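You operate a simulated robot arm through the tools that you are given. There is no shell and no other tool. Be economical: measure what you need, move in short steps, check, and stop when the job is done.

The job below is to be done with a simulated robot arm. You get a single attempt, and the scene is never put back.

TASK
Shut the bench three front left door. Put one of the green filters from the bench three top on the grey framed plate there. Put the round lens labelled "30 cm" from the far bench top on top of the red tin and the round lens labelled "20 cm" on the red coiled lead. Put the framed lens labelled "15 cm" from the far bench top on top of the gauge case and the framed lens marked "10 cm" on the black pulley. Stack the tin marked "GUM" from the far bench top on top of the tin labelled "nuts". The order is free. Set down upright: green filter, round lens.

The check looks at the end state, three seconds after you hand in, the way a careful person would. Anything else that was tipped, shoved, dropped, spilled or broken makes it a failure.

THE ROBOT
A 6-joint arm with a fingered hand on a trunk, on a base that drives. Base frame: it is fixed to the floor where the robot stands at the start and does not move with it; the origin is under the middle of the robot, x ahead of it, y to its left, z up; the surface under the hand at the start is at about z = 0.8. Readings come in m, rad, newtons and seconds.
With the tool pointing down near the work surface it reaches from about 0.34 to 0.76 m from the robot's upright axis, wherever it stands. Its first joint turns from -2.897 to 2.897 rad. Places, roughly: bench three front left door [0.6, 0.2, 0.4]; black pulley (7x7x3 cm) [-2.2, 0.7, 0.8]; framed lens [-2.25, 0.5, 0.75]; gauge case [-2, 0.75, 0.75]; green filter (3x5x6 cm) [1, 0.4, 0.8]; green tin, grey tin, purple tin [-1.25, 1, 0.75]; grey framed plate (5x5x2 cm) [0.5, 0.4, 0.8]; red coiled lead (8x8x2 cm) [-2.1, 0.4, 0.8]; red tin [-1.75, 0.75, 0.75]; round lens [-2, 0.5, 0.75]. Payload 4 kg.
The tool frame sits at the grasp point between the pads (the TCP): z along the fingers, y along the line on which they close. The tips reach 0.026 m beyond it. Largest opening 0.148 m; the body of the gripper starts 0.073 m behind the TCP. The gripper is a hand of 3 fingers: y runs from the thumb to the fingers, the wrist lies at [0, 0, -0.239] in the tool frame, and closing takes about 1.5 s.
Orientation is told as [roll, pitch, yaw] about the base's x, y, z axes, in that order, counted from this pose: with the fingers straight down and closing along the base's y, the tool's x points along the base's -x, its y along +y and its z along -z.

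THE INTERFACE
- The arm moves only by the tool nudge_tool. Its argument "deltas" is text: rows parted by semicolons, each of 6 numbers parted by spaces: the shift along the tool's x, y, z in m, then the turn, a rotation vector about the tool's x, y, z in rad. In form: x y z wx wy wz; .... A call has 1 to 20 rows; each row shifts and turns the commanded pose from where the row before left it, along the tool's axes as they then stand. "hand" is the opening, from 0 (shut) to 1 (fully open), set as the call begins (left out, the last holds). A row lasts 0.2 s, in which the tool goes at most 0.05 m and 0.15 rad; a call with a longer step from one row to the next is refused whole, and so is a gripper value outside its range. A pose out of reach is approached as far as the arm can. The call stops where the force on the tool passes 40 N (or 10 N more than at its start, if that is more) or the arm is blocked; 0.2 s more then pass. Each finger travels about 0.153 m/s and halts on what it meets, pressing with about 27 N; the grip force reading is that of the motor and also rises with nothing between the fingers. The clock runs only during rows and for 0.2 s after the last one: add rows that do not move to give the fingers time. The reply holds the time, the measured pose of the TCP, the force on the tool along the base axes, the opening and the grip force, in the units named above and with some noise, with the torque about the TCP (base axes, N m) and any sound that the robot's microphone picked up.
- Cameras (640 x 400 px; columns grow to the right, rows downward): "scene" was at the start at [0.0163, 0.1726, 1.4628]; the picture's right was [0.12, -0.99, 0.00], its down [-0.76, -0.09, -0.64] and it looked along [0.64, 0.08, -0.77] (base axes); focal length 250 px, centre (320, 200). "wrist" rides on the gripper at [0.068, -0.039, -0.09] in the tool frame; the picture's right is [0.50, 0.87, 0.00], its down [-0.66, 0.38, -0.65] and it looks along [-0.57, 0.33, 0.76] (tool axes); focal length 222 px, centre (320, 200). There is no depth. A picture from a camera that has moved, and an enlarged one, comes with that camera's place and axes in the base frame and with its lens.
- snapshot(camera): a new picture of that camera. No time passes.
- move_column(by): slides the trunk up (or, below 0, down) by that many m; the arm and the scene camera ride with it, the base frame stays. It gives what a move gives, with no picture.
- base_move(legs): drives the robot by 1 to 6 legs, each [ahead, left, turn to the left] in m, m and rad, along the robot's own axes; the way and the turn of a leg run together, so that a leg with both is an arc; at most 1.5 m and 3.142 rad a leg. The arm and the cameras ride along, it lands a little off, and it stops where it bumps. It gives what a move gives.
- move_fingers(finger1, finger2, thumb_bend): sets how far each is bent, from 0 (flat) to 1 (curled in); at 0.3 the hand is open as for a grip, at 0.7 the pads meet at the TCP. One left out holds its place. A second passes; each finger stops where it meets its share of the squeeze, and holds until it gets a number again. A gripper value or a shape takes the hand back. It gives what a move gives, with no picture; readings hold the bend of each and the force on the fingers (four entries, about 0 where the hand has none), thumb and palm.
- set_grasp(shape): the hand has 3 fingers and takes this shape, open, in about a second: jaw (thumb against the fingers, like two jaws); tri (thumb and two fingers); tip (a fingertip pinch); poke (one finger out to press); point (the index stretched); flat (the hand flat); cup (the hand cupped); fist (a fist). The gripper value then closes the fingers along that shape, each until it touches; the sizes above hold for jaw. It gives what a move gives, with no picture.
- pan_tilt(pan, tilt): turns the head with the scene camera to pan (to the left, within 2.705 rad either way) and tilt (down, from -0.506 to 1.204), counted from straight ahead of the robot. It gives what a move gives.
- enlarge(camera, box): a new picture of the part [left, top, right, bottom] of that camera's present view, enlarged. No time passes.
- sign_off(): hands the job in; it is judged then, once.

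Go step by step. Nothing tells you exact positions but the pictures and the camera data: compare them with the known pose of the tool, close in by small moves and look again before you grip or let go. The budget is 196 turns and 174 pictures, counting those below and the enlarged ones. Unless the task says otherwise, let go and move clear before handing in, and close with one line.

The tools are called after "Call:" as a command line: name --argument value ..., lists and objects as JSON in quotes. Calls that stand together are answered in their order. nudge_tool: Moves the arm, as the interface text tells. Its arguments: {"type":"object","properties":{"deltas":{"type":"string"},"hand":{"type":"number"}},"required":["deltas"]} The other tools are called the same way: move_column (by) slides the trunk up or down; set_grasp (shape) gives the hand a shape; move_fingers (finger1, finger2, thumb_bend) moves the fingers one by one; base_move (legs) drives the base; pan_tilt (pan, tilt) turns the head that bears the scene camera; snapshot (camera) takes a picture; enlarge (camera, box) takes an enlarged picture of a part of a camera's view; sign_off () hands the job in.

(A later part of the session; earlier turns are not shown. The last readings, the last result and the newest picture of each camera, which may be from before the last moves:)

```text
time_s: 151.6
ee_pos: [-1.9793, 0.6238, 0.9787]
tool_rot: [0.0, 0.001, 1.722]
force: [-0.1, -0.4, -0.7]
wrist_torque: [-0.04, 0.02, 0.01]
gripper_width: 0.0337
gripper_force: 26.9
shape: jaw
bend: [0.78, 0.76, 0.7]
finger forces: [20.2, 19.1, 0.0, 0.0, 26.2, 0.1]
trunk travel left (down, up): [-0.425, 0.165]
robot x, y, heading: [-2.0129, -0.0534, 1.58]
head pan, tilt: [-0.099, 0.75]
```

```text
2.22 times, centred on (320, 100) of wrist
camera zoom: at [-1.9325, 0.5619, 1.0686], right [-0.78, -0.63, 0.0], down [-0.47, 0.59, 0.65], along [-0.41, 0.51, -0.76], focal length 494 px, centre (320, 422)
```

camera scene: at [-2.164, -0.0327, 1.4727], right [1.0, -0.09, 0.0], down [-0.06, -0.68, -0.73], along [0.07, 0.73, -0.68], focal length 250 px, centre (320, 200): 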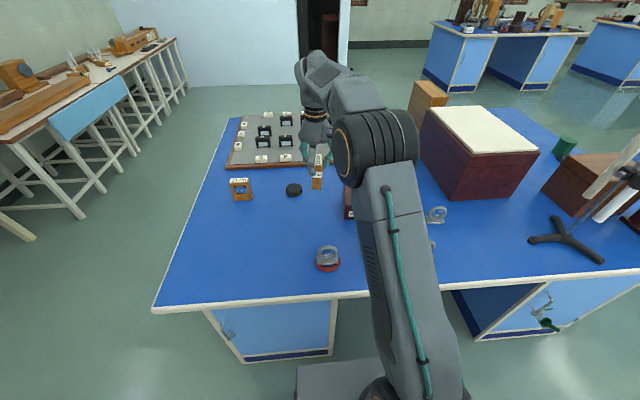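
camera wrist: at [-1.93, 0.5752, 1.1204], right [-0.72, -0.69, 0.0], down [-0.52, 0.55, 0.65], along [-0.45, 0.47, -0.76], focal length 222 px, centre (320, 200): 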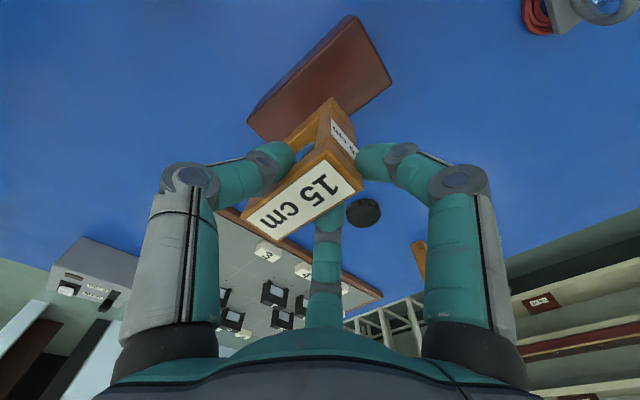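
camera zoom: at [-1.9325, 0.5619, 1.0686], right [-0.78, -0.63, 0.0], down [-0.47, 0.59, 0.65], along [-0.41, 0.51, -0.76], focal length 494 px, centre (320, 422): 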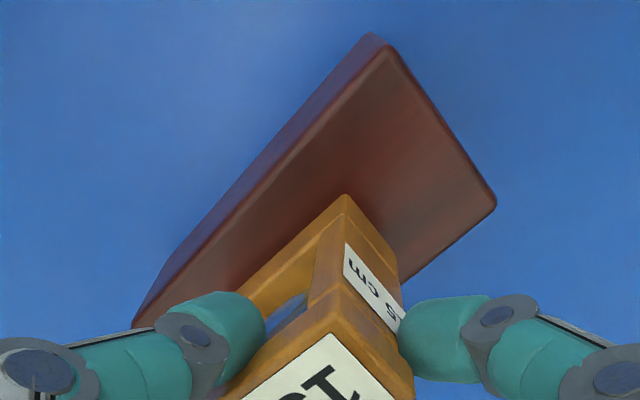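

Call:
nudge_tool --deltas "0 0 0.003 0 0 0;0 0 0.002 0 0 0;0 0 0 0 0 0"

Call:
nudge_tool --deltas "0 0 0.0015 0 0 0;0 0 0.0015 0 0 0;0 0 0 0 0 0"

```text
time_s: 152.4
ee_pos: [-1.9797, 0.6242, 0.9718]
tool_rot: [0.001, 0.0, 1.722]
force: [-0.6, -0.3, -0.8]
wrist_torque: [0.01, -0.01, -0.02]
gripper_width: 0.0338
gripper_force: 26.7
shape: jaw
bend: [0.78, 0.76, 0.7]
finger forces: [20.0, 19.0, 0.1, 0.0, 26.3, 0.0]
trunk travel left (down, up): [-0.425, 0.165]
robot x, y, heading: [-2.0078, -0.0557, 1.581]
head pan, tilt: [-0.099, 0.75]
```

```text
time_s: 153.2
ee_pos: [-1.9794, 0.623, 0.9692]
tool_rot: [0.0, 0.001, 1.722]
force: [-0.1, 0.7, -1.2]
wrist_torque: [0.01, 0.02, 0.0]
gripper_width: 0.0338
gripper_force: 27.2
shape: jaw
bend: [0.78, 0.76, 0.7]
finger forces: [20.1, 19.0, 0.0, 0.0, 26.2, 0.1]
trunk travel left (down, up): [-0.425, 0.165]
robot x, y, heading: [-2.0141, -0.0553, 1.578]
head pan, tilt: [-0.099, 0.75]
```

Call:
nudge_tool --deltas "0 0 0.0015 0 0 0;0 0 0.0015 0 0 0;0 0 0 0 0 0"

Call:
enlarge --camera "scene" --box '[350, 160, 390, 220]'

```text
time_s: 154.0
ee_pos: [-1.9796, 0.6244, 0.9657]
tool_rot: [0.001, -0.002, 1.722]
force: [0.3, -2.2, 2.4]
wrist_torque: [0.06, -0.05, -0.03]
gripper_width: 0.0338
gripper_force: 27.7
shape: jaw
bend: [0.78, 0.76, 0.7]
finger forces: [20.5, 19.5, 0.0, 0.0, 26.6, 0.0]
trunk travel left (down, up): [-0.425, 0.165]
robot x, y, heading: [-2.0079, -0.0579, 1.585]
head pan, tilt: [-0.099, 0.75]
```

```text
6.67 times, centred on (370, 190) of scene
camera zoom: at [-2.1642, -0.0334, 1.4728], right [1.0, -0.09, 0.0], down [-0.06, -0.68, -0.73], along [0.07, 0.73, -0.68], focal length 1667 px, centre (-13, 267)
```

zoom: 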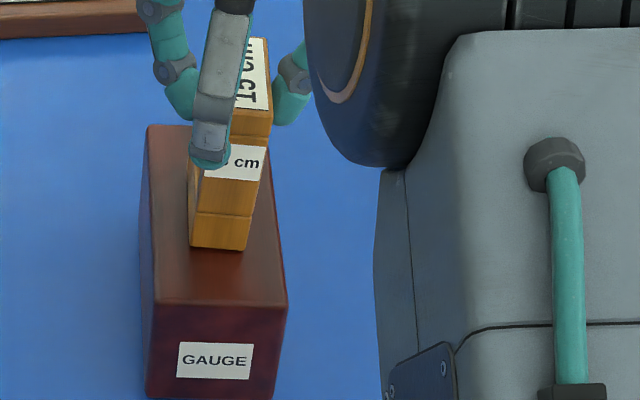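

Call:
nudge_tool --deltas "0 0 0.001 0 0 0;0 0 0 0 0 0"

Call:
nudge_tool --deltas "0 0 0 0 0 0;0 0 0 0 0 0;0 0 0 0 0 0;0 0 0 0 0 0;0 0 0 0 0 0" --hand 0.6

Call:
nudge_tool --deltas "0 0 -0.02 0 0 0;0 0 -0.03 0 0 0;0 0 -0.04 0 0 0;0 0 0 0 0 0"

Call:
enlarge --camera "scene" --box '[340, 140, 400, 230]'

Call:
snapshot --camera "wrist"

```text
time_s: 154.6
ee_pos: [-1.9798, 0.6245, 0.9656]
tool_rot: [0.0, -0.002, 1.722]
force: [-1.4, -1.1, 3.5]
wrist_torque: [0.06, -0.07, -0.03]
gripper_width: 0.0335
gripper_force: 26.7
shape: jaw
bend: [0.78, 0.76, 0.7]
finger forces: [20.6, 19.9, 0.0, 0.1, 26.9, 0.0]
trunk travel left (down, up): [-0.425, 0.165]
robot x, y, heading: [-2.011, -0.0588, 1.582]
head pan, tilt: [-0.099, 0.75]
```

```text
time_s: 155.8
ee_pos: [-1.9795, 0.6238, 0.9653]
tool_rot: [0.0, -0.004, 1.723]
force: [0.3, -0.7, 0.0]
wrist_torque: [0.0, -0.02, -0.04]
gripper_width: 0.088
gripper_force: 0.1
shape: jaw
bend: [0.32, 0.32, 0.7]
finger forces: [0.0, 0.1, 0.0, 0.1, 0.0, 0.0]
trunk travel left (down, up): [-0.425, 0.165]
robot x, y, heading: [-2.0105, -0.057, 1.58]
head pan, tilt: [-0.099, 0.75]
```

```text
time_s: 156.8
ee_pos: [-1.9781, 0.6258, 1.0567]
tool_rot: [0.0, 0.0, 1.723]
force: [-0.4, -0.2, 0.1]
wrist_torque: [-0.01, 0.02, 0.0]
gripper_width: 0.0886
gripper_force: 0.1
shape: jaw
bend: [0.32, 0.32, 0.7]
finger forces: [0.0, 0.1, 0.0, 0.1, 0.0, 0.0]
trunk travel left (down, up): [-0.425, 0.165]
robot x, y, heading: [-2.0099, -0.0583, 1.58]
head pan, tilt: [-0.099, 0.75]
```

```text
4.44 times, centred on (370, 185) of scene
camera zoom: at [-2.1642, -0.0331, 1.4727], right [1.0, -0.09, 0.0], down [-0.06, -0.68, -0.73], along [0.07, 0.73, -0.68], focal length 1112 px, centre (98, 267)
```

zoom: 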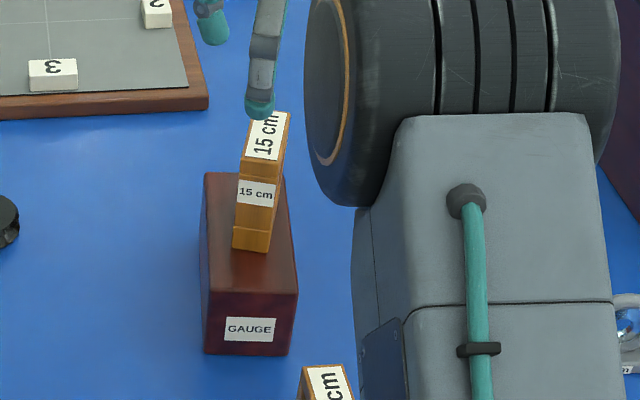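

```text
69 pictures are left
camera wrist: at [-1.9313, 0.5639, 1.1473], right [-0.78, -0.63, 0.0], down [-0.47, 0.59, 0.65], along [-0.41, 0.51, -0.76], focal length 222 px, centre (320, 200)
```

wrist: 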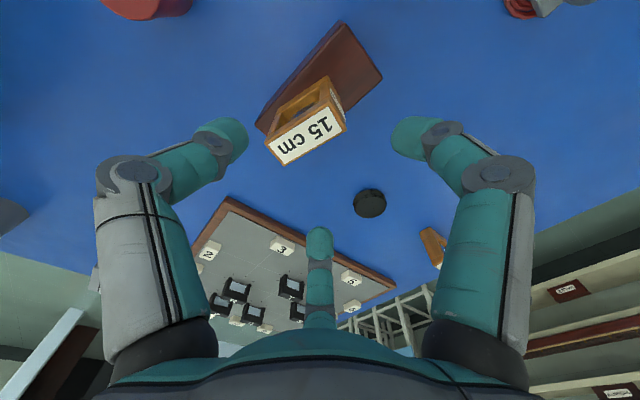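

Call:
base_move --legs '[[0, -0.3, 0]]'

Call:
nudge_tool --deltas "0.04 0 0 0 0 0.1;0.04 0 0 0 0 0.05;0.04 0 0 0 0 0;0 0 0 0 0 0"

Call:
snapshot --camera "wrist"

Call:
pan_tilt --pan -0.1 --tilt 0.75

Call:
snapshot --camera "scene"

```text
time_s: 158.9
ee_pos: [-1.6797, 0.6285, 1.0566]
tool_rot: [0.0, -0.002, 1.727]
force: [0.3, 0.0, 0.0]
wrist_torque: [0.0, 0.04, 0.05]
gripper_width: 0.0884
gripper_force: 0.0
shape: jaw
bend: [0.32, 0.32, 0.7]
finger forces: [0.1, 0.0, 0.0, 0.1, 0.0, 0.0]
trunk travel left (down, up): [-0.425, 0.165]
robot x, y, heading: [-1.711, -0.053, 1.579]
head pan, tilt: [-0.099, 0.75]
```

```text
time_s: 159.9
ee_pos: [-1.6729, 0.5093, 1.0582]
tool_rot: [0.0, -0.001, 1.577]
force: [-0.6, 0.2, 0.4]
wrist_torque: [0.02, 0.01, 0.0]
gripper_width: 0.0883
gripper_force: 0.0
shape: jaw
bend: [0.32, 0.32, 0.7]
finger forces: [0.0, 0.1, 0.1, 0.0, 0.0, 0.1]
trunk travel left (down, up): [-0.425, 0.165]
robot x, y, heading: [-1.7122, -0.0533, 1.583]
head pan, tilt: [-0.099, 0.75]
```

```text
68 pictures are left
camera wrist: at [-1.6344, 0.4405, 1.1485], right [-0.86, -0.5, 0.0], down [-0.38, 0.65, 0.66], along [-0.33, 0.57, -0.76], focal length 222 px, centre (320, 200)
```

wrist: 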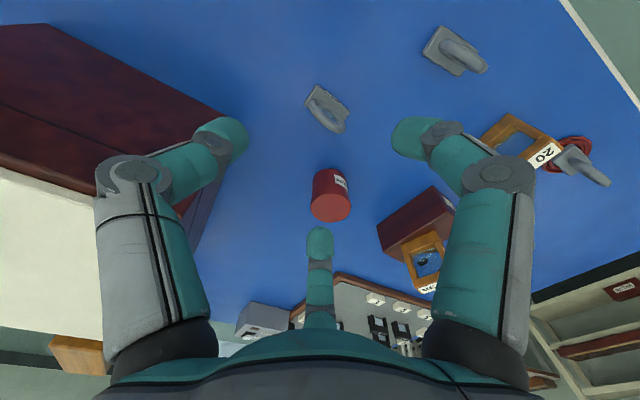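

```text
time_s: 160.5
ee_pos: [-1.6716, 0.51, 1.0579]
tool_rot: [0.001, -0.002, 1.577]
force: [-0.4, -0.1, 0.7]
wrist_torque: [0.01, 0.01, -0.02]
gripper_width: 0.088
gripper_force: 0.1
shape: jaw
bend: [0.32, 0.32, 0.7]
finger forces: [0.0, 0.1, 0.0, 0.0, 0.0, 0.0]
trunk travel left (down, up): [-0.425, 0.165]
robot x, y, heading: [-1.7071, -0.0535, 1.573]
head pan, tilt: [-0.099, 0.75]
```

```text
67 pictures are left
camera scene: at [-1.8639, -0.0306, 1.4727], right [1.0, -0.09, 0.0], down [-0.06, -0.68, -0.73], along [0.06, 0.73, -0.68], focal length 250 px, centre (320, 200)
```

scene: 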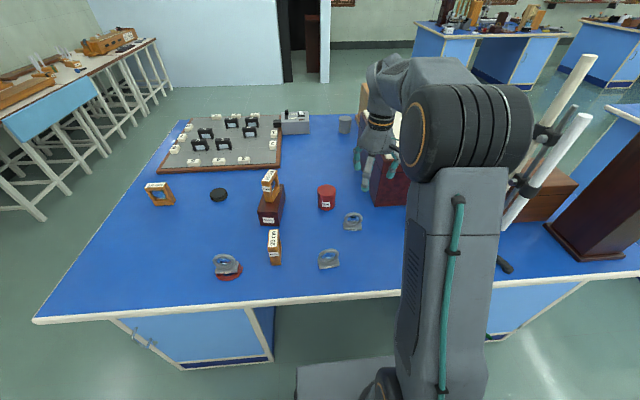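

Call:
enlarge --camera "wrist" --box '[280, 65, 380, 155]'

Call:
enlarge --camera "scene" --box '[300, 170, 380, 250]'

```text
4.44 times, centred on (330, 110) of wrist
camera zoom: at [-1.6344, 0.441, 1.1484], right [-0.86, -0.5, 0.0], down [-0.38, 0.65, 0.65], along [-0.33, 0.57, -0.76], focal length 987 px, centre (276, 600)
```

zoom: 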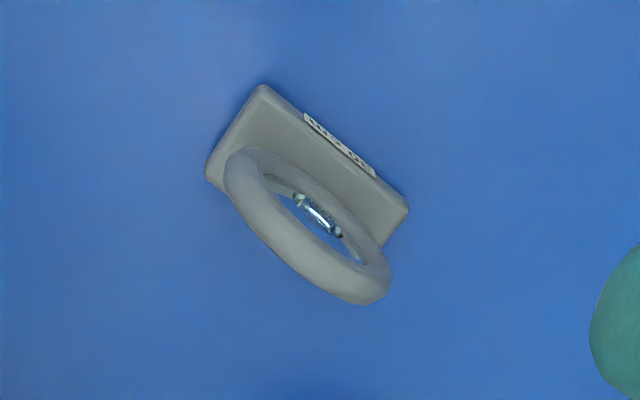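

```text
5.00 times, centred on (340, 210) of scene
camera zoom: at [-1.8639, -0.0306, 1.4727], right [1.0, -0.09, 0.0], down [-0.06, -0.68, -0.73], along [0.06, 0.73, -0.68], focal length 1251 px, centre (220, 150)
```

zoom: 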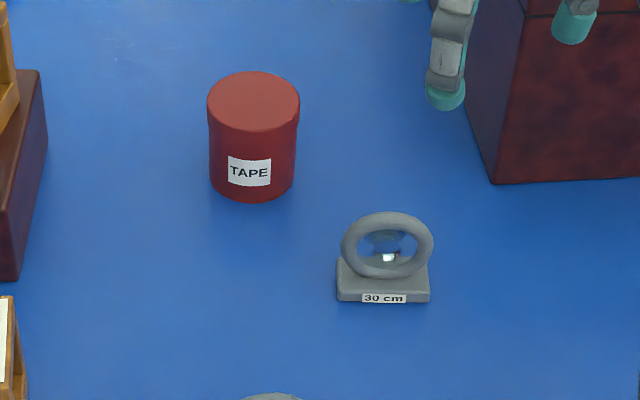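

Call:
nudge_tool --deltas "0 0 0 0 0 0.1414;0 0 0 0 0 0.1414;0 0 0 0 0 0.1414;0 0 0 0 0 0.1414;0 0 0 0 0 0.1414;0 0 0 0 0 0.1414;0 0 0 0 0 0.1414;0 0 0 0 0 0.1414;0 0 0 0 0 0.1414;0 0 0 0 0 0.1414;0 0 0 0 0 0.1414;0 0 0 0 0 0.1414;0.032 0.021 0 0 0 0;0 0 0.04 0 0 0;0 0 0.04 0 0 0;0 0 0.033 0 0 0;0 0 0 0 0 0" --hand 0.5

Call:
enlarge --camera "wrist" --box '[220, 70, 420, 230]'

```text
time_s: 164.1
ee_pos: [-1.7002, 0.5333, 0.9428]
tool_rot: [0.003, 0.0, -0.121]
force: [-0.1, -0.5, 0.2]
wrist_torque: [0.03, 0.01, -0.01]
gripper_width: 0.0744
gripper_force: 0.0
shape: jaw
bend: [0.36, 0.36, 0.7]
finger forces: [0.1, 0.0, 0.0, 0.0, 0.0, 0.0]
trunk travel left (down, up): [-0.425, 0.165]
robot x, y, heading: [-1.7105, -0.0541, 1.579]
head pan, tilt: [-0.099, 0.75]
```

```text
2.50 times, centred on (320, 150) of wrist
camera zoom: at [-1.7732, 0.5015, 1.0338], right [-0.39, 0.92, 0.0], down [0.7, 0.3, 0.65], along [0.6, 0.26, -0.76], focal length 555 px, centre (320, 325)
```

zoom: 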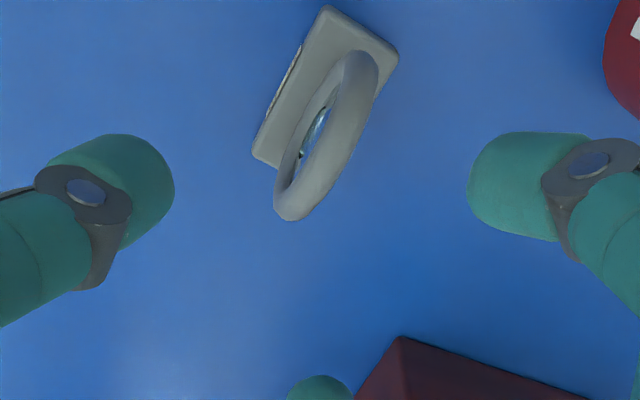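

Call:
nudge_tool --deltas "0.001 0.001 0.03 0 0 0;0 0 0.025 0 0 0;0 0 0.011 0 0 0;0 0 0 0 0 0"

Call:
nudge_tool --deltas "0 0 0 0 0 0;0 0 0 0 0 0;0 0 0 0 0 0;0 0 0 0 0 0;0 0 0 0 0 0;0 0 0 0 0 0" --hand 0

Call:
nudge_tool --deltas "0 0 -0.01 0 0 0;0 0 -0.03 0 0 0;0 0 -0.04 0 0 0;0 0 -0.04 0 0 0;0 0 0 0 0 0"

Call:
snapshot --camera "wrist"

```text
time_s: 165.1
ee_pos: [-1.7021, 0.5366, 0.8765]
tool_rot: [0.003, -0.001, -0.122]
force: [0.3, -0.4, 0.5]
wrist_torque: [0.02, 0.0, -0.01]
gripper_width: 0.0746
gripper_force: 0.1
shape: jaw
bend: [0.36, 0.36, 0.7]
finger forces: [0.1, 0.0, 0.1, 0.0, 0.0, 0.1]
trunk travel left (down, up): [-0.425, 0.165]
robot x, y, heading: [-1.7095, -0.051, 1.586]
head pan, tilt: [-0.099, 0.75]
```

```text
time_s: 166.5
ee_pos: [-1.7009, 0.5359, 0.8761]
tool_rot: [0.002, 0.001, -0.121]
force: [-0.2, 0.4, 0.5]
wrist_torque: [-0.01, 0.01, 0.03]
gripper_width: 0.0121
gripper_force: 26.9
shape: jaw
bend: [0.73, 0.73, 0.7]
finger forces: [0.1, 0.0, 0.0, 0.0, 25.5, 0.1]
trunk travel left (down, up): [-0.425, 0.165]
robot x, y, heading: [-1.7081, -0.0523, 1.583]
head pan, tilt: [-0.099, 0.75]
```

```text
time_s: 167.7
ee_pos: [-1.7018, 0.5341, 1.0005]
tool_rot: [0.003, 0.0, -0.121]
force: [0.3, 0.5, -0.9]
wrist_torque: [0.04, 0.0, 0.0]
gripper_width: 0.0121
gripper_force: 26.8
shape: jaw
bend: [0.73, 0.73, 0.7]
finger forces: [0.0, 0.1, 0.1, 0.0, 25.4, 0.0]
trunk travel left (down, up): [-0.425, 0.165]
robot x, y, heading: [-1.71, -0.0521, 1.586]
head pan, tilt: [-0.099, 0.75]
```

```text
63 pictures are left
camera wrist: at [-1.7737, 0.5028, 1.0898], right [-0.39, 0.92, 0.0], down [0.7, 0.3, 0.65], along [0.6, 0.26, -0.76], focal length 222 px, centre (320, 200)
```

wrist: 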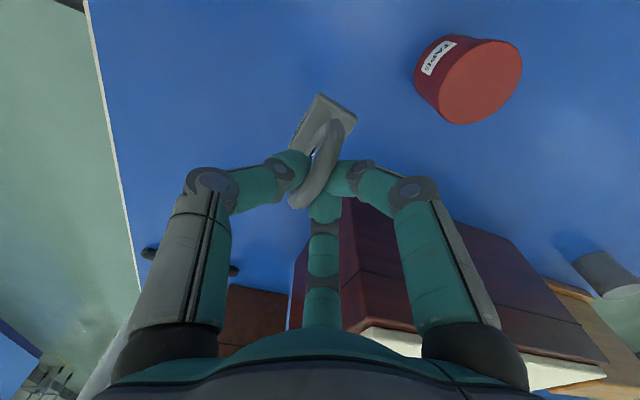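

Call:
nudge_tool --deltas "0.025 0.029 0 0 0 0;0.025 0.029 0 0 0 0;0.024 0.029 0 0 0 0;0.024 0.029 0 0 0 0;0 0 0.02 0 0 0;0 0 0 0 0 0"

Call:
enlarge --camera "wrist" --box '[220, 50, 420, 210]'

Call:
enlarge --camera "scene" --box '[295, 150, 375, 220]'

```text
time_s: 169.1
ee_pos: [-1.7841, 0.6626, 0.9783]
tool_rot: [0.001, -0.002, -0.12]
force: [1.1, 0.9, -0.9]
wrist_torque: [0.01, -0.02, 0.01]
gripper_width: 0.0118
gripper_force: 26.8
shape: jaw
bend: [0.73, 0.73, 0.7]
finger forces: [0.1, 0.1, 0.1, 0.0, 25.3, 0.0]
trunk travel left (down, up): [-0.425, 0.165]
robot x, y, heading: [-1.7093, -0.0505, 1.583]
head pan, tilt: [-0.099, 0.75]
```

```text
2.50 times, centred on (320, 130) of wrist
camera zoom: at [-1.8576, 0.63, 1.0684], right [-0.39, 0.92, 0.0], down [0.7, 0.3, 0.65], along [0.6, 0.26, -0.76], focal length 555 px, centre (320, 375)
```

zoom: 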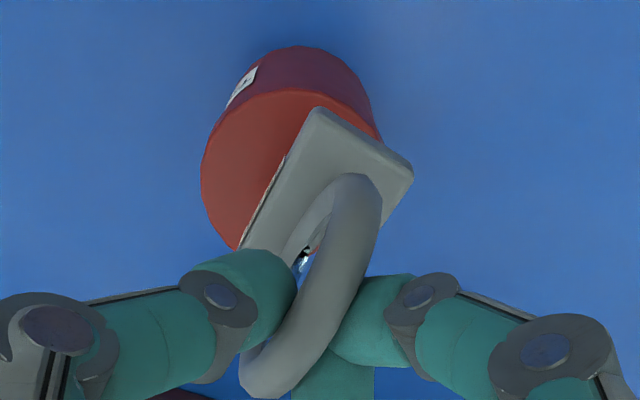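

```text
5.71 times, centred on (335, 185) of scene
camera zoom: at [-1.8639, -0.0308, 1.4727], right [1.0, -0.09, 0.0], down [-0.06, -0.68, -0.73], along [0.06, 0.73, -0.68], focal length 1429 px, centre (234, 286)
```

zoom: 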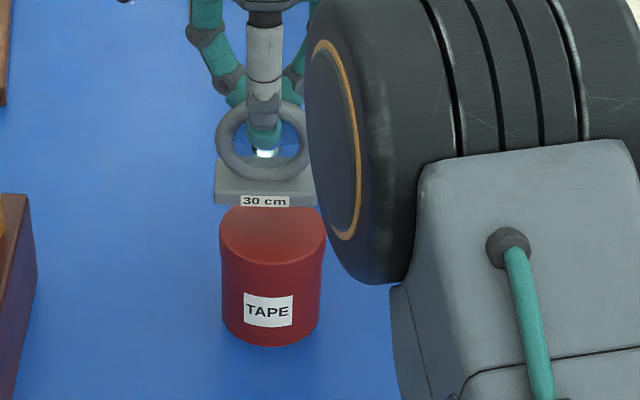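

Call:
nudge_tool --deltas "-0.0035 -0.004 0.01 0 0 0;0 0 0.012 0 0 0;0 0 0.004 0 0 0;0 0 0 0 0 0"

Call:
enlarge --camera "wrist" --box '[220, 50, 420, 210]'

Call:
enlarge --camera "scene" --box '[295, 150, 375, 220]'

```text
time_s: 170.1
ee_pos: [-1.7818, 0.659, 0.9516]
tool_rot: [0.001, 0.0, -0.121]
force: [-0.3, 0.4, -0.4]
wrist_torque: [0.0, 0.02, 0.03]
gripper_width: 0.012
gripper_force: 26.7
shape: jaw
bend: [0.73, 0.73, 0.7]
finger forces: [0.1, 0.0, 0.0, 0.0, 25.4, 0.0]
trunk travel left (down, up): [-0.425, 0.165]
robot x, y, heading: [-1.7102, -0.0548, 1.585]
head pan, tilt: [-0.099, 0.75]
```

```text
2.50 times, centred on (320, 130) of wrist
camera zoom: at [-1.855, 0.626, 1.0422], right [-0.39, 0.92, 0.0], down [0.7, 0.3, 0.65], along [0.6, 0.26, -0.76], focal length 555 px, centre (320, 375)
```

zoom: 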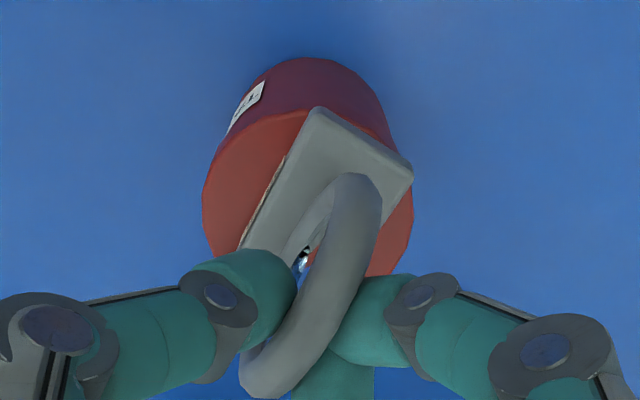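

```text
5.71 times, centred on (335, 185) of scene
camera zoom: at [-1.8639, -0.0305, 1.4727], right [1.0, -0.09, 0.0], down [-0.06, -0.68, -0.73], along [0.06, 0.73, -0.68], focal length 1429 px, centre (234, 286)
```

zoom: 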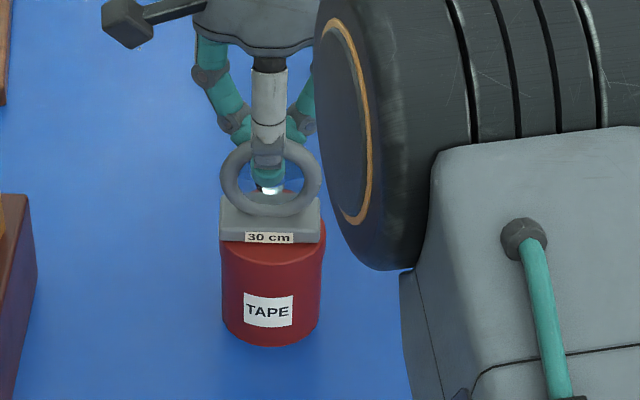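

Call:
nudge_tool --deltas "0 0 0.002 0 0 0;0 0 0.002 0 0 0;0 0 0 0 0 0"

Call:
nudge_tool --deltas "0 0 0.001 0 0 0;0 0 0.001 0 0 0;0 0 0 0 0 0"

Call:
nudge_tool --deltas "0 0 0.001 0 0 0;0 0 0.001 0 0 0;0 0 0 0 0 0"

```text
time_s: 170.9
ee_pos: [-1.7809, 0.6573, 0.9485]
tool_rot: [0.004, 0.001, -0.12]
force: [0.3, 2.4, 11.6]
wrist_torque: [-0.06, 0.0, -0.03]
gripper_width: 0.0122
gripper_force: 27.2
shape: jaw
bend: [0.73, 0.73, 0.69]
finger forces: [0.0, 0.0, 0.0, 0.0, 26.9, 0.1]
trunk travel left (down, up): [-0.425, 0.165]
robot x, y, heading: [-1.7113, -0.0559, 1.58]
head pan, tilt: [-0.099, 0.75]
```

```text
time_s: 171.7
ee_pos: [-1.783, 0.6576, 0.9467]
tool_rot: [0.006, 0.002, -0.12]
force: [0.7, 5.7, 26.0]
wrist_torque: [0.03, -0.03, 0.02]
gripper_width: 0.0124
gripper_force: 27.1
shape: jaw
bend: [0.74, 0.74, 0.71]
finger forces: [0.0, 0.0, 0.0, 0.0, 28.5, 0.0]
trunk travel left (down, up): [-0.425, 0.165]
robot x, y, heading: [-1.7089, -0.0533, 1.578]
head pan, tilt: [-0.099, 0.75]
```

```text
time_s: 172.5
ee_pos: [-1.7822, 0.6566, 0.9481]
tool_rot: [0.005, 0.001, -0.12]
force: [-1.4, 6.4, 36.4]
wrist_torque: [0.01, 0.03, -0.02]
gripper_width: 0.0136
gripper_force: 26.8
shape: jaw
bend: [0.74, 0.74, 0.72]
finger forces: [0.1, 0.0, 0.0, 0.0, 30.9, 0.0]
trunk travel left (down, up): [-0.425, 0.165]
robot x, y, heading: [-1.7077, -0.0527, 1.584]
head pan, tilt: [-0.099, 0.75]
```

Call:
nudge_tool --deltas "0 0 -0.002 0 0 0;0 0 -0.002 0 0 0;0 0 0 0 0 0"

Call:
enlarge --camera "scene" --box '[295, 150, 375, 220]'

```text
time_s: 173.3
ee_pos: [-1.7814, 0.6572, 0.9481]
tool_rot: [0.001, 0.001, -0.12]
force: [-2.3, 0.8, 18.5]
wrist_torque: [-0.06, 0.04, 0.04]
gripper_width: 0.0133
gripper_force: 27.5
shape: jaw
bend: [0.74, 0.74, 0.72]
finger forces: [0.0, 0.1, 0.0, 0.1, 31.1, 0.0]
trunk travel left (down, up): [-0.425, 0.165]
robot x, y, heading: [-1.7089, -0.0512, 1.576]
head pan, tilt: [-0.099, 0.75]
```

```text
5.71 times, centred on (335, 185) of scene
camera zoom: at [-1.8639, -0.0323, 1.4726], right [1.0, -0.09, 0.0], down [-0.06, -0.68, -0.73], along [0.06, 0.73, -0.68], focal length 1429 px, centre (234, 286)
```

zoom: 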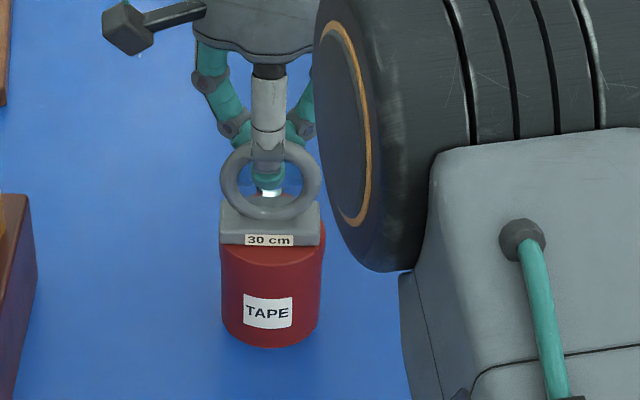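

Call:
nudge_tool --deltas "0 0 -0.001 0 0 0;0 0 -0.001 0 0 0;0 0 0 0 0 0"

Call:
nudge_tool --deltas "0 0 0 0 0 0;0 0 0 0 0 0;0 0 0 0 0 0;0 0 0 0 0 0;0 0 0 0 0 0" --hand 0.45

Call:
nudge_tool --deltas "0 0 -0.02 0 0 0;0 0 -0.03 0 0 0;0 0 -0.04 0 0 0;0 0 0 0 0 0"

Call:
enlarge --camera "scene" --box '[295, 150, 375, 220]'

```text
time_s: 174.1
ee_pos: [-1.7819, 0.6577, 0.9496]
tool_rot: [0.001, 0.0, -0.121]
force: [-0.4, -0.5, 2.3]
wrist_torque: [-0.04, 0.02, -0.01]
gripper_width: 0.013
gripper_force: 27.4
shape: jaw
bend: [0.74, 0.74, 0.71]
finger forces: [0.0, 0.0, 0.0, 0.0, 28.4, 0.0]
trunk travel left (down, up): [-0.425, 0.165]
robot x, y, heading: [-1.7112, -0.0562, 1.585]
head pan, tilt: [-0.099, 0.75]
```

```text
time_s: 175.3
ee_pos: [-1.7817, 0.6581, 0.9496]
tool_rot: [0.002, 0.0, -0.122]
force: [-0.9, -0.6, 0.6]
wrist_torque: [0.01, -0.03, -0.01]
gripper_width: 0.0662
gripper_force: 0.1
shape: jaw
bend: [0.39, 0.39, 0.7]
finger forces: [0.0, 0.0, 0.0, 0.1, 0.0, 0.1]
trunk travel left (down, up): [-0.425, 0.165]
robot x, y, heading: [-1.7144, -0.054, 1.586]
head pan, tilt: [-0.099, 0.75]
```

```text
time_s: 176.3
ee_pos: [-1.7852, 0.6566, 1.0263]
tool_rot: [0.002, 0.002, -0.122]
force: [-0.2, -1.3, -0.5]
wrist_torque: [-0.02, 0.04, 0.03]
gripper_width: 0.0661
gripper_force: 0.1
shape: jaw
bend: [0.39, 0.39, 0.7]
finger forces: [0.0, 0.1, 0.0, 0.0, 0.1, 0.0]
out of reach, approached as far as the arm can: row 3
trunk travel left (down, up): [-0.425, 0.165]
robot x, y, heading: [-1.7073, -0.0531, 1.587]
head pan, tilt: [-0.099, 0.75]
```

```text
5.71 times, centred on (335, 185) of scene
camera zoom: at [-1.864, -0.0305, 1.4727], right [1.0, -0.09, 0.0], down [-0.06, -0.68, -0.73], along [0.06, 0.73, -0.68], focal length 1429 px, centre (234, 286)
```

zoom: 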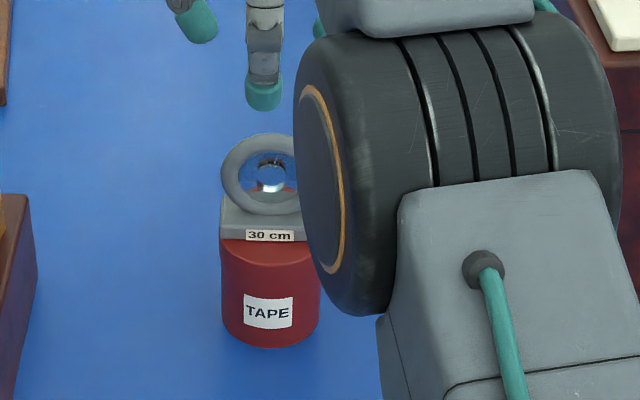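

Call:
base_move --legs '[[-0.45, 0, 0]]'

Call:
nudge_tool --deltas "0 -0.05 -0.02 0 0 0;0 -0.05 -0.02 0 0 0;0 -0.05 0 0 0 0;0 -0.04 0 0 0 -0.12;0 0 0 0 0 -0.14;0 0 0 0 0 -0.14;0 0 0 0 0 -0.14;0 0 0 0 0 -0.14;0 0 0 0 0 -0.14;0 0 0 0 0 -0.14;0 0 0 0 0 -0.14;0 0 0 0 0 -0.14;0 0 0 0 0 -0.14;0 0 0 0 0 -0.14;0 0 0 0 0 -0.14;0 0 0 0 0 -0.04;0 0 0 0 0 0" --hand 0.65

Call:
base_move --legs '[[0, 1.35, 0], [0, 0, -1.58], [0, 1.1, 0]]'

Call:
pan_tilt --pan 0.1 --tilt 0.75

Call:
snapshot --camera "scene"

Call:
snapshot --camera "wrist"

```text
time_s: 179.0
ee_pos: [-1.7845, 0.2001, 1.0268]
tool_rot: [0.003, 0.003, -0.112]
force: [-0.1, -0.7, 0.0]
wrist_torque: [0.04, 0.0, 0.0]
gripper_width: 0.0661
gripper_force: 0.0
shape: jaw
bend: [0.39, 0.39, 0.7]
finger forces: [0.0, 0.1, 0.0, 0.0, 0.0, 0.0]
trunk travel left (down, up): [-0.425, 0.165]
robot x, y, heading: [-1.7036, -0.5102, 1.593]
head pan, tilt: [-0.099, 0.75]
```

```text
refused: row 1 steps farther than a row can; nothing moved
```

```text
time_s: 194.8
ee_pos: [-2.3651, 0.6611, 1.0273]
tool_rot: [0.003, 0.004, -1.671]
force: [0.5, 0.7, -0.6]
wrist_torque: [0.03, 0.0, 0.0]
gripper_width: 0.0665
gripper_force: 0.1
shape: jaw
bend: [0.39, 0.39, 0.7]
finger forces: [0.1, 0.0, 0.0, 0.1, 0.0, 0.0]
trunk travel left (down, up): [-0.425, 0.165]
robot x, y, heading: [-3.0729, 0.5707, 0.034]
head pan, tilt: [-0.099, 0.75]
```

```text
time_s: 195.6
ee_pos: [-2.3651, 0.6599, 1.0274]
tool_rot: [0.003, 0.003, -1.671]
force: [0.4, -0.5, -0.4]
wrist_torque: [0.0, 0.0, 0.02]
gripper_width: 0.0661
gripper_force: 0.0
shape: jaw
bend: [0.39, 0.39, 0.7]
finger forces: [0.1, 0.0, 0.0, 0.0, 0.0, 0.0]
trunk travel left (down, up): [-0.425, 0.165]
robot x, y, heading: [-3.0733, 0.5689, 0.034]
head pan, tilt: [0.099, 0.75]
```

```text
56 pictures are left
camera scene: at [-3.0566, 0.7422, 1.4727], right [0.13, -0.99, 0.0], down [-0.68, -0.09, -0.73], along [0.72, 0.1, -0.68], focal length 250 px, centre (320, 200)
```

scene: 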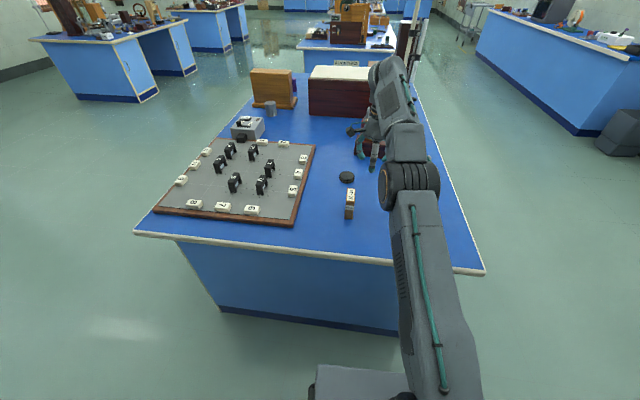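

```text
55 pictures are left
camera wrist: at [-2.3988, 0.7298, 1.118], right [0.91, 0.41, 0.0], down [0.31, -0.69, 0.65], along [0.27, -0.59, -0.76], focal length 222 px, centre (320, 200)
```

wrist: 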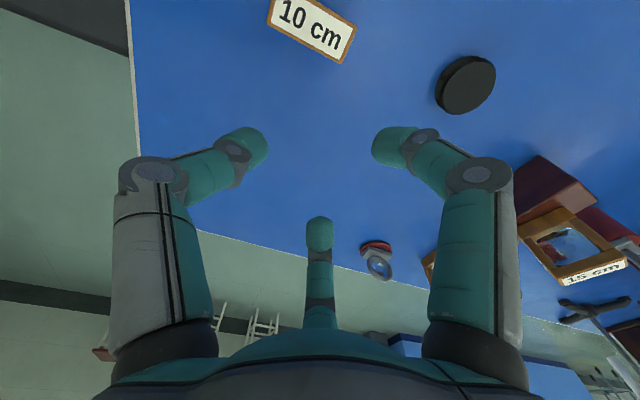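

Call:
nudge_tool --deltas "0 0 -0.02 0 0 -0.139;0 0 -0.02 0 0 -0.139;0 0 0 0 0 -0.139;0 0 0 0 0 -0.139;0 0 0 0 0 -0.139;0 0 0 0 0 -0.139;0 0 0 0 0 -0.139;0 0 0 0 0 -0.139;0 0 0 0 0 -0.139;0 0 0 0 0 -0.139;0 0 0 0 0 -0.139;0 0 0 0 0 -0.139;0.05 0 0 0 0 0;0.05 0 0 0 0 0;0.05 0 0 0 0 0;0.05 0 0 0 0 0;0 0 0 0 0 0" --hand 0.65

Call:
base_move --legs '[[0.16, 0.08, -0.03]]'

Call:
snapshot --camera "wrist"

```text
time_s: 199.2
ee_pos: [-2.5802, 0.6872, 1.0536]
tool_rot: [0.004, -0.005, -0.005]
force: [-0.6, -0.2, -1.2]
wrist_torque: [-0.01, -0.02, -0.03]
gripper_width: 0.096
gripper_force: 0.1
shape: jaw
bend: [0.3, 0.3, 0.7]
finger forces: [0.1, 0.0, 0.0, 0.1, 0.1, 0.0]
out of reach, approached as far as the arm can: row 1, 2
trunk travel left (down, up): [-0.425, 0.165]
robot x, y, heading: [-3.0717, 0.5706, 0.033]
head pan, tilt: [0.099, 0.75]
```

```text
time_s: 200.7
ee_pos: [-2.4187, 0.7518, 1.0521]
tool_rot: [0.004, -0.004, -0.036]
force: [0.1, -0.8, -0.1]
wrist_torque: [0.01, 0.01, 0.0]
gripper_width: 0.0956
gripper_force: 0.0
shape: jaw
bend: [0.3, 0.3, 0.7]
finger forces: [0.0, 0.0, 0.1, 0.0, 0.0, 0.0]
trunk travel left (down, up): [-0.425, 0.165]
robot x, y, heading: [-2.9132, 0.6493, 0.001]
head pan, tilt: [0.099, 0.75]
```

```text
54 pictures are left
camera wrist: at [-2.4882, 0.7143, 1.1428], right [-0.47, 0.88, 0.0], down [0.67, 0.35, 0.66], along [0.58, 0.31, -0.75], focal length 222 px, centre (320, 200)
```

wrist: 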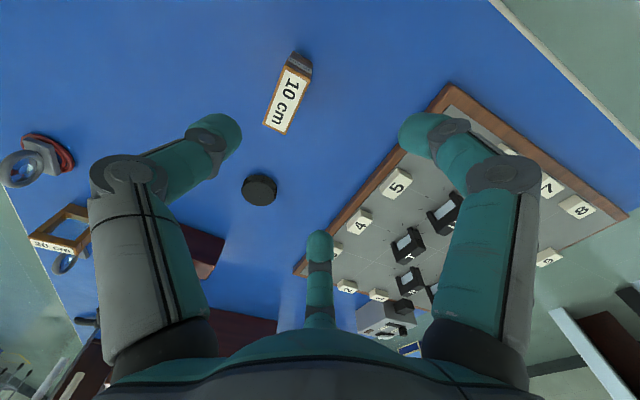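

Call:
enlarge --camera "wrist" --box '[230, 40, 350, 140]'

```text
4.00 times, centred on (290, 90) of wrist
camera zoom: at [-2.4882, 0.7143, 1.1428], right [-0.47, 0.88, 0.0], down [0.67, 0.35, 0.66], along [0.58, 0.31, -0.75], focal length 888 px, centre (440, 640)
```

zoom: 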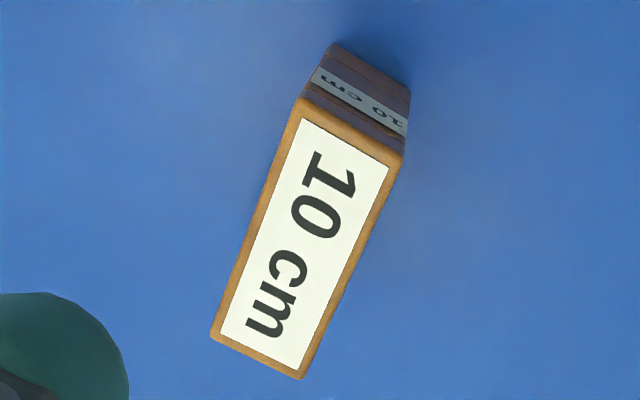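

Call:
nudge_tool --deltas "0 0 0 0 0 -0.036;-0.0187 -0.033 0 0 0 0;0 0 0.04 0 0 0;0 0 0.04 0 0 0;0 0 0.035 0 0 0;0 0 0 0 0 0" --hand 0.6

Call:
enlarge --camera "wrist" --box '[210, 70, 430, 250]'

```text
time_s: 202.1
ee_pos: [-2.3981, 0.7191, 0.9384]
tool_rot: [0.002, -0.003, -0.001]
force: [0.8, -0.8, 0.3]
wrist_torque: [0.01, 0.0, -0.01]
gripper_width: 0.0893
gripper_force: 0.1
shape: jaw
bend: [0.32, 0.32, 0.7]
finger forces: [0.0, 0.0, 0.0, 0.0, 0.1, 0.1]
trunk travel left (down, up): [-0.425, 0.165]
robot x, y, heading: [-2.9181, 0.652, -0.001]
head pan, tilt: [0.099, 0.75]
```

```text
2.22 times, centred on (320, 160) of wrist
camera zoom: at [-2.4671, 0.6788, 1.0284], right [-0.5, 0.87, 0.0], down [0.65, 0.38, 0.66], along [0.57, 0.33, -0.75], focal length 494 px, centre (320, 289)
```

zoom: 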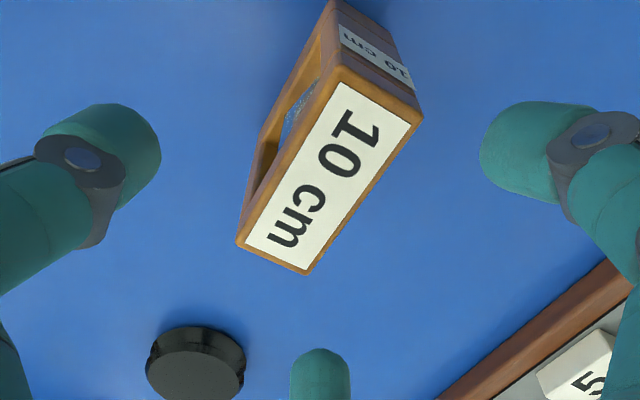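

Call:
nudge_tool --deltas "0.004 -0.002 0.025 0 0 0;0 0 0.022 0 0 0;0 0 0 0 0 0"

Call:
nudge_tool --deltas "0 0 0 0 0 0;0 0 0 0 0 0;0 0 0 0 0 0;0 0 0 0 0 0;0 0 0 0 0 0;0 0 0 0 0 0" --hand 0

Call:
enlarge --camera "wrist" --box '[210, 90, 430, 270]'

```text
time_s: 202.9
ee_pos: [-2.4012, 0.7171, 0.8892]
tool_rot: [0.004, -0.002, -0.002]
force: [0.0, -0.2, 0.0]
wrist_torque: [-0.01, -0.01, -0.03]
gripper_width: 0.0894
gripper_force: 0.0
shape: jaw
bend: [0.32, 0.32, 0.7]
finger forces: [0.0, 0.0, 0.0, 0.0, 0.0, 0.1]
trunk travel left (down, up): [-0.425, 0.165]
robot x, y, heading: [-2.9158, 0.6511, 0.001]
head pan, tilt: [0.099, 0.75]
```

```text
time_s: 204.3
ee_pos: [-2.402, 0.7176, 0.8905]
tool_rot: [0.0, -0.004, -0.001]
force: [0.3, 0.5, 0.2]
wrist_torque: [-0.01, -0.05, 0.01]
gripper_width: 0.0312
gripper_force: 27.5
shape: jaw
bend: [0.77, 0.76, 0.7]
finger forces: [20.6, 19.2, 0.0, 0.0, 24.7, 0.1]
trunk travel left (down, up): [-0.425, 0.165]
robot x, y, heading: [-2.9152, 0.6532, -0.003]
head pan, tilt: [0.099, 0.75]
```

```text
2.22 times, centred on (320, 180) of wrist
camera zoom: at [-2.4711, 0.6768, 0.9802], right [-0.5, 0.87, 0.0], down [0.65, 0.38, 0.66], along [0.57, 0.33, -0.75], focal length 494 px, centre (320, 244)
```

zoom: 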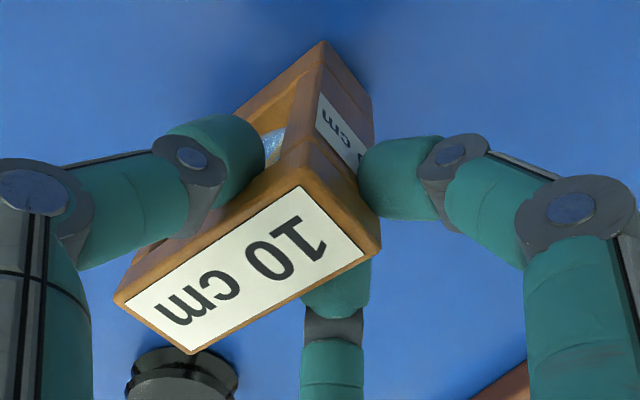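

Call:
nudge_tool --deltas "0 0 -0.01 0 0 0;0 0 -0.02 0 0 0;0 0 -0.03 0 0 0;0 0 -0.03 0 0 0;0 0 0 0 0 0"

Call:
snapshot --camera "wrist"

Call:
enlarge --camera "scene" --box '[300, 140, 400, 230]'

```text
time_s: 205.5
ee_pos: [-2.403, 0.7175, 0.9828]
tool_rot: [0.004, -0.004, -0.003]
force: [-0.2, 0.7, -1.0]
wrist_torque: [0.0, 0.04, 0.01]
gripper_width: 0.0309
gripper_force: 27.5
shape: jaw
bend: [0.77, 0.76, 0.7]
finger forces: [20.6, 18.8, 0.1, 0.1, 24.5, 0.0]
trunk travel left (down, up): [-0.425, 0.165]
robot x, y, heading: [-2.9144, 0.6525, 0.001]
head pan, tilt: [0.099, 0.75]
```

```text
50 pictures are left
camera wrist: at [-2.4719, 0.6777, 1.0722], right [-0.5, 0.87, 0.0], down [0.65, 0.38, 0.66], along [0.57, 0.33, -0.75], focal length 222 px, centre (320, 200)
```

wrist: 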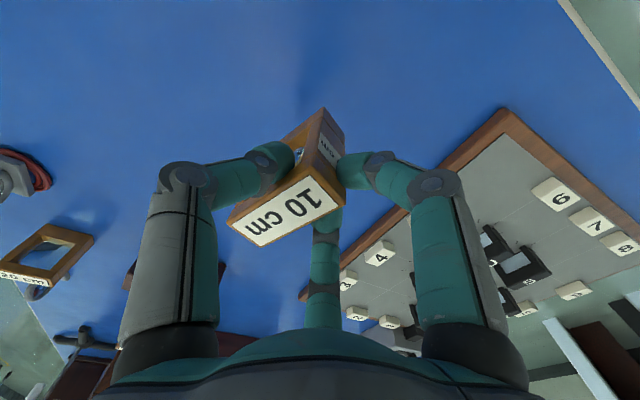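

```text
4.44 times, centred on (350, 185) of scene
camera zoom: at [-2.8925, 0.8244, 1.4727], right [0.1, -1.0, 0.0], down [-0.68, -0.07, -0.73], along [0.73, 0.07, -0.68], focal length 1112 px, centre (187, 267)
```

zoom: 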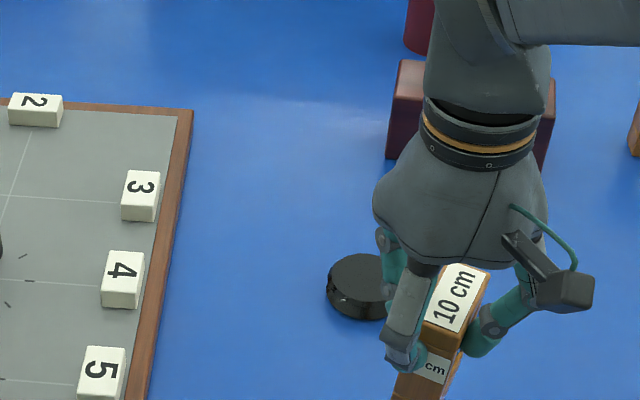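

Call:
nudge_tool --deltas "-0.043 0.008 0 0 0 0;-0.043 0.008 0 0 0 0;-0.043 0.008 0 0 0 0;-0.043 0.0085 0 0 0 0;0 0 0.02 0 0 0;0 0 0 0 0 0"

Call:
snapshot --camera "wrist"

Call:
enlarge --camera "scene" --box '[300, 120, 400, 210]'

```text
time_s: 206.9
ee_pos: [-2.2312, 0.7509, 0.9617]
tool_rot: [0.004, -0.003, 0.001]
force: [0.2, -0.6, -1.4]
wrist_torque: [-0.02, 0.02, 0.02]
gripper_width: 0.0311
gripper_force: 26.9
shape: jaw
bend: [0.77, 0.76, 0.7]
finger forces: [20.4, 18.8, 0.0, 0.0, 24.5, 0.0]
trunk travel left (down, up): [-0.425, 0.165]
robot x, y, heading: [-2.913, 0.6523, -0.003]
head pan, tilt: [0.099, 0.75]
```

```text
48 pictures are left
camera wrist: at [-2.2994, 0.7113, 1.051], right [-0.5, 0.87, 0.0], down [0.65, 0.38, 0.66], along [0.57, 0.33, -0.75], focal length 222 px, centre (320, 200)
```

wrist: 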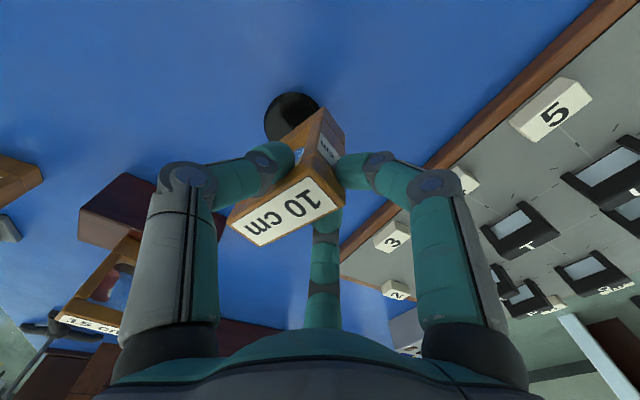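

```text
4.44 times, centred on (350, 165) of scene
camera zoom: at [-2.8925, 0.8244, 1.4727], right [0.1, -1.0, 0.0], down [-0.68, -0.07, -0.73], along [0.73, 0.07, -0.68], focal length 1112 px, centre (187, 356)
```

zoom: 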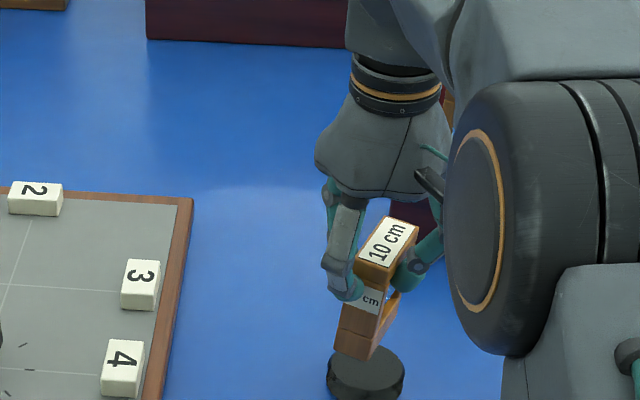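

Call:
enlarge --camera "wrist" --box '[240, 70, 380, 190]'

```text
3.33 times, centred on (310, 130) of wrist
camera zoom: at [-2.2994, 0.7113, 1.051], right [-0.5, 0.87, 0.0], down [0.65, 0.38, 0.66], along [0.57, 0.33, -0.75], focal length 740 px, centre (353, 433)
```

zoom: 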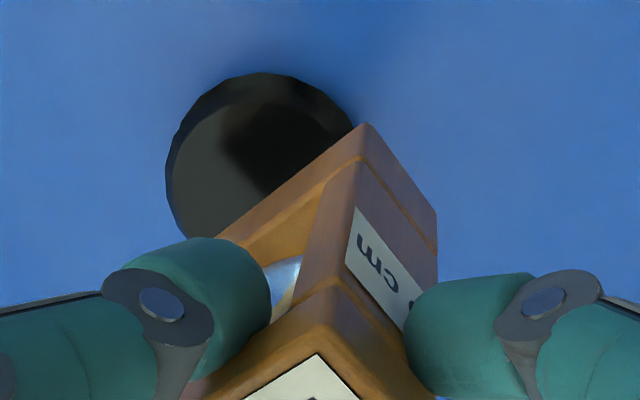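

Call:
nudge_tool --deltas "0.003 -0.011 0.01 0 0 0;0 0 0.015 0 0 0;0 0 0 0 0 0"

Call:
enlarge --camera "wrist" --box '[240, 70, 380, 190]'

Call:
enlarge --camera "scene" --box '[330, 160, 400, 230]'

```text
time_s: 207.7
ee_pos: [-2.2327, 0.741, 0.9364]
tool_rot: [0.002, -0.003, -0.003]
force: [0.2, 0.0, -1.4]
wrist_torque: [0.01, 0.06, 0.01]
gripper_width: 0.0308
gripper_force: 27.0
shape: jaw
bend: [0.77, 0.76, 0.7]
finger forces: [20.5, 19.1, 0.0, 0.1, 24.3, 0.1]
trunk travel left (down, up): [-0.425, 0.165]
robot x, y, heading: [-2.9177, 0.6522, -0.003]
head pan, tilt: [0.099, 0.75]
```

```text
3.33 times, centred on (310, 130) of wrist
camera zoom: at [-2.3027, 0.6994, 1.0271], right [-0.5, 0.87, 0.0], down [0.65, 0.38, 0.66], along [0.57, 0.33, -0.75], focal length 740 px, centre (353, 433)
```

zoom: 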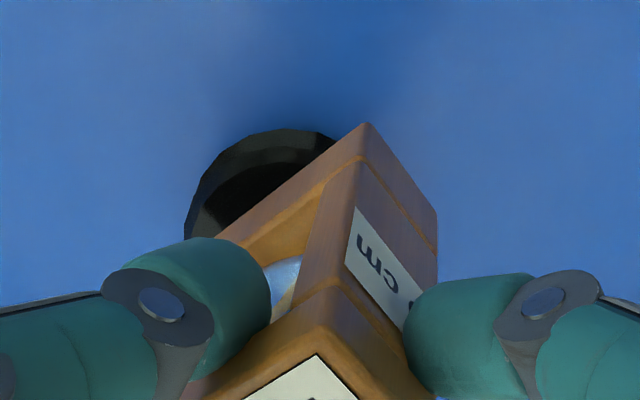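

```text
5.71 times, centred on (365, 195) of scene
camera zoom: at [-2.8921, 0.8245, 1.4727], right [0.1, -1.0, 0.0], down [-0.68, -0.07, -0.73], along [0.73, 0.07, -0.68], focal length 1429 px, centre (63, 229)
```

zoom: 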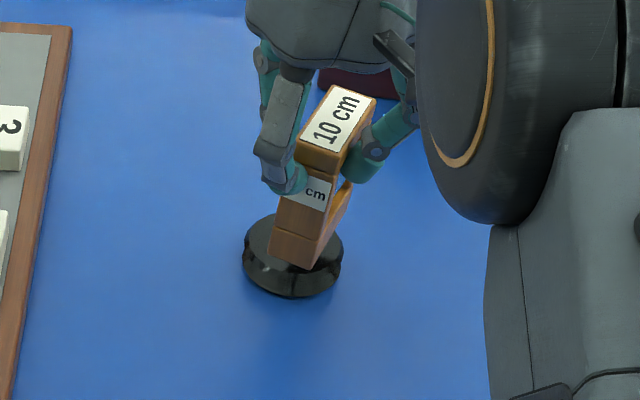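

Call:
nudge_tool --deltas "0 0.004 0.006 0 0 0;0 0 0.004 0 0 0;0 0 0.002 0 0 0;0 0 0 0 0 0"

```text
time_s: 208.7
ee_pos: [-2.2327, 0.7445, 0.924]
tool_rot: [0.005, -0.002, -0.002]
force: [0.4, 0.2, -1.2]
wrist_torque: [0.02, -0.01, -0.01]
gripper_width: 0.031
gripper_force: 26.8
shape: jaw
bend: [0.77, 0.76, 0.7]
finger forces: [20.4, 18.9, 0.0, 0.0, 24.5, 0.0]
trunk travel left (down, up): [-0.425, 0.165]
robot x, y, heading: [-2.915, 0.6538, 0.0]
head pan, tilt: [0.099, 0.75]
```

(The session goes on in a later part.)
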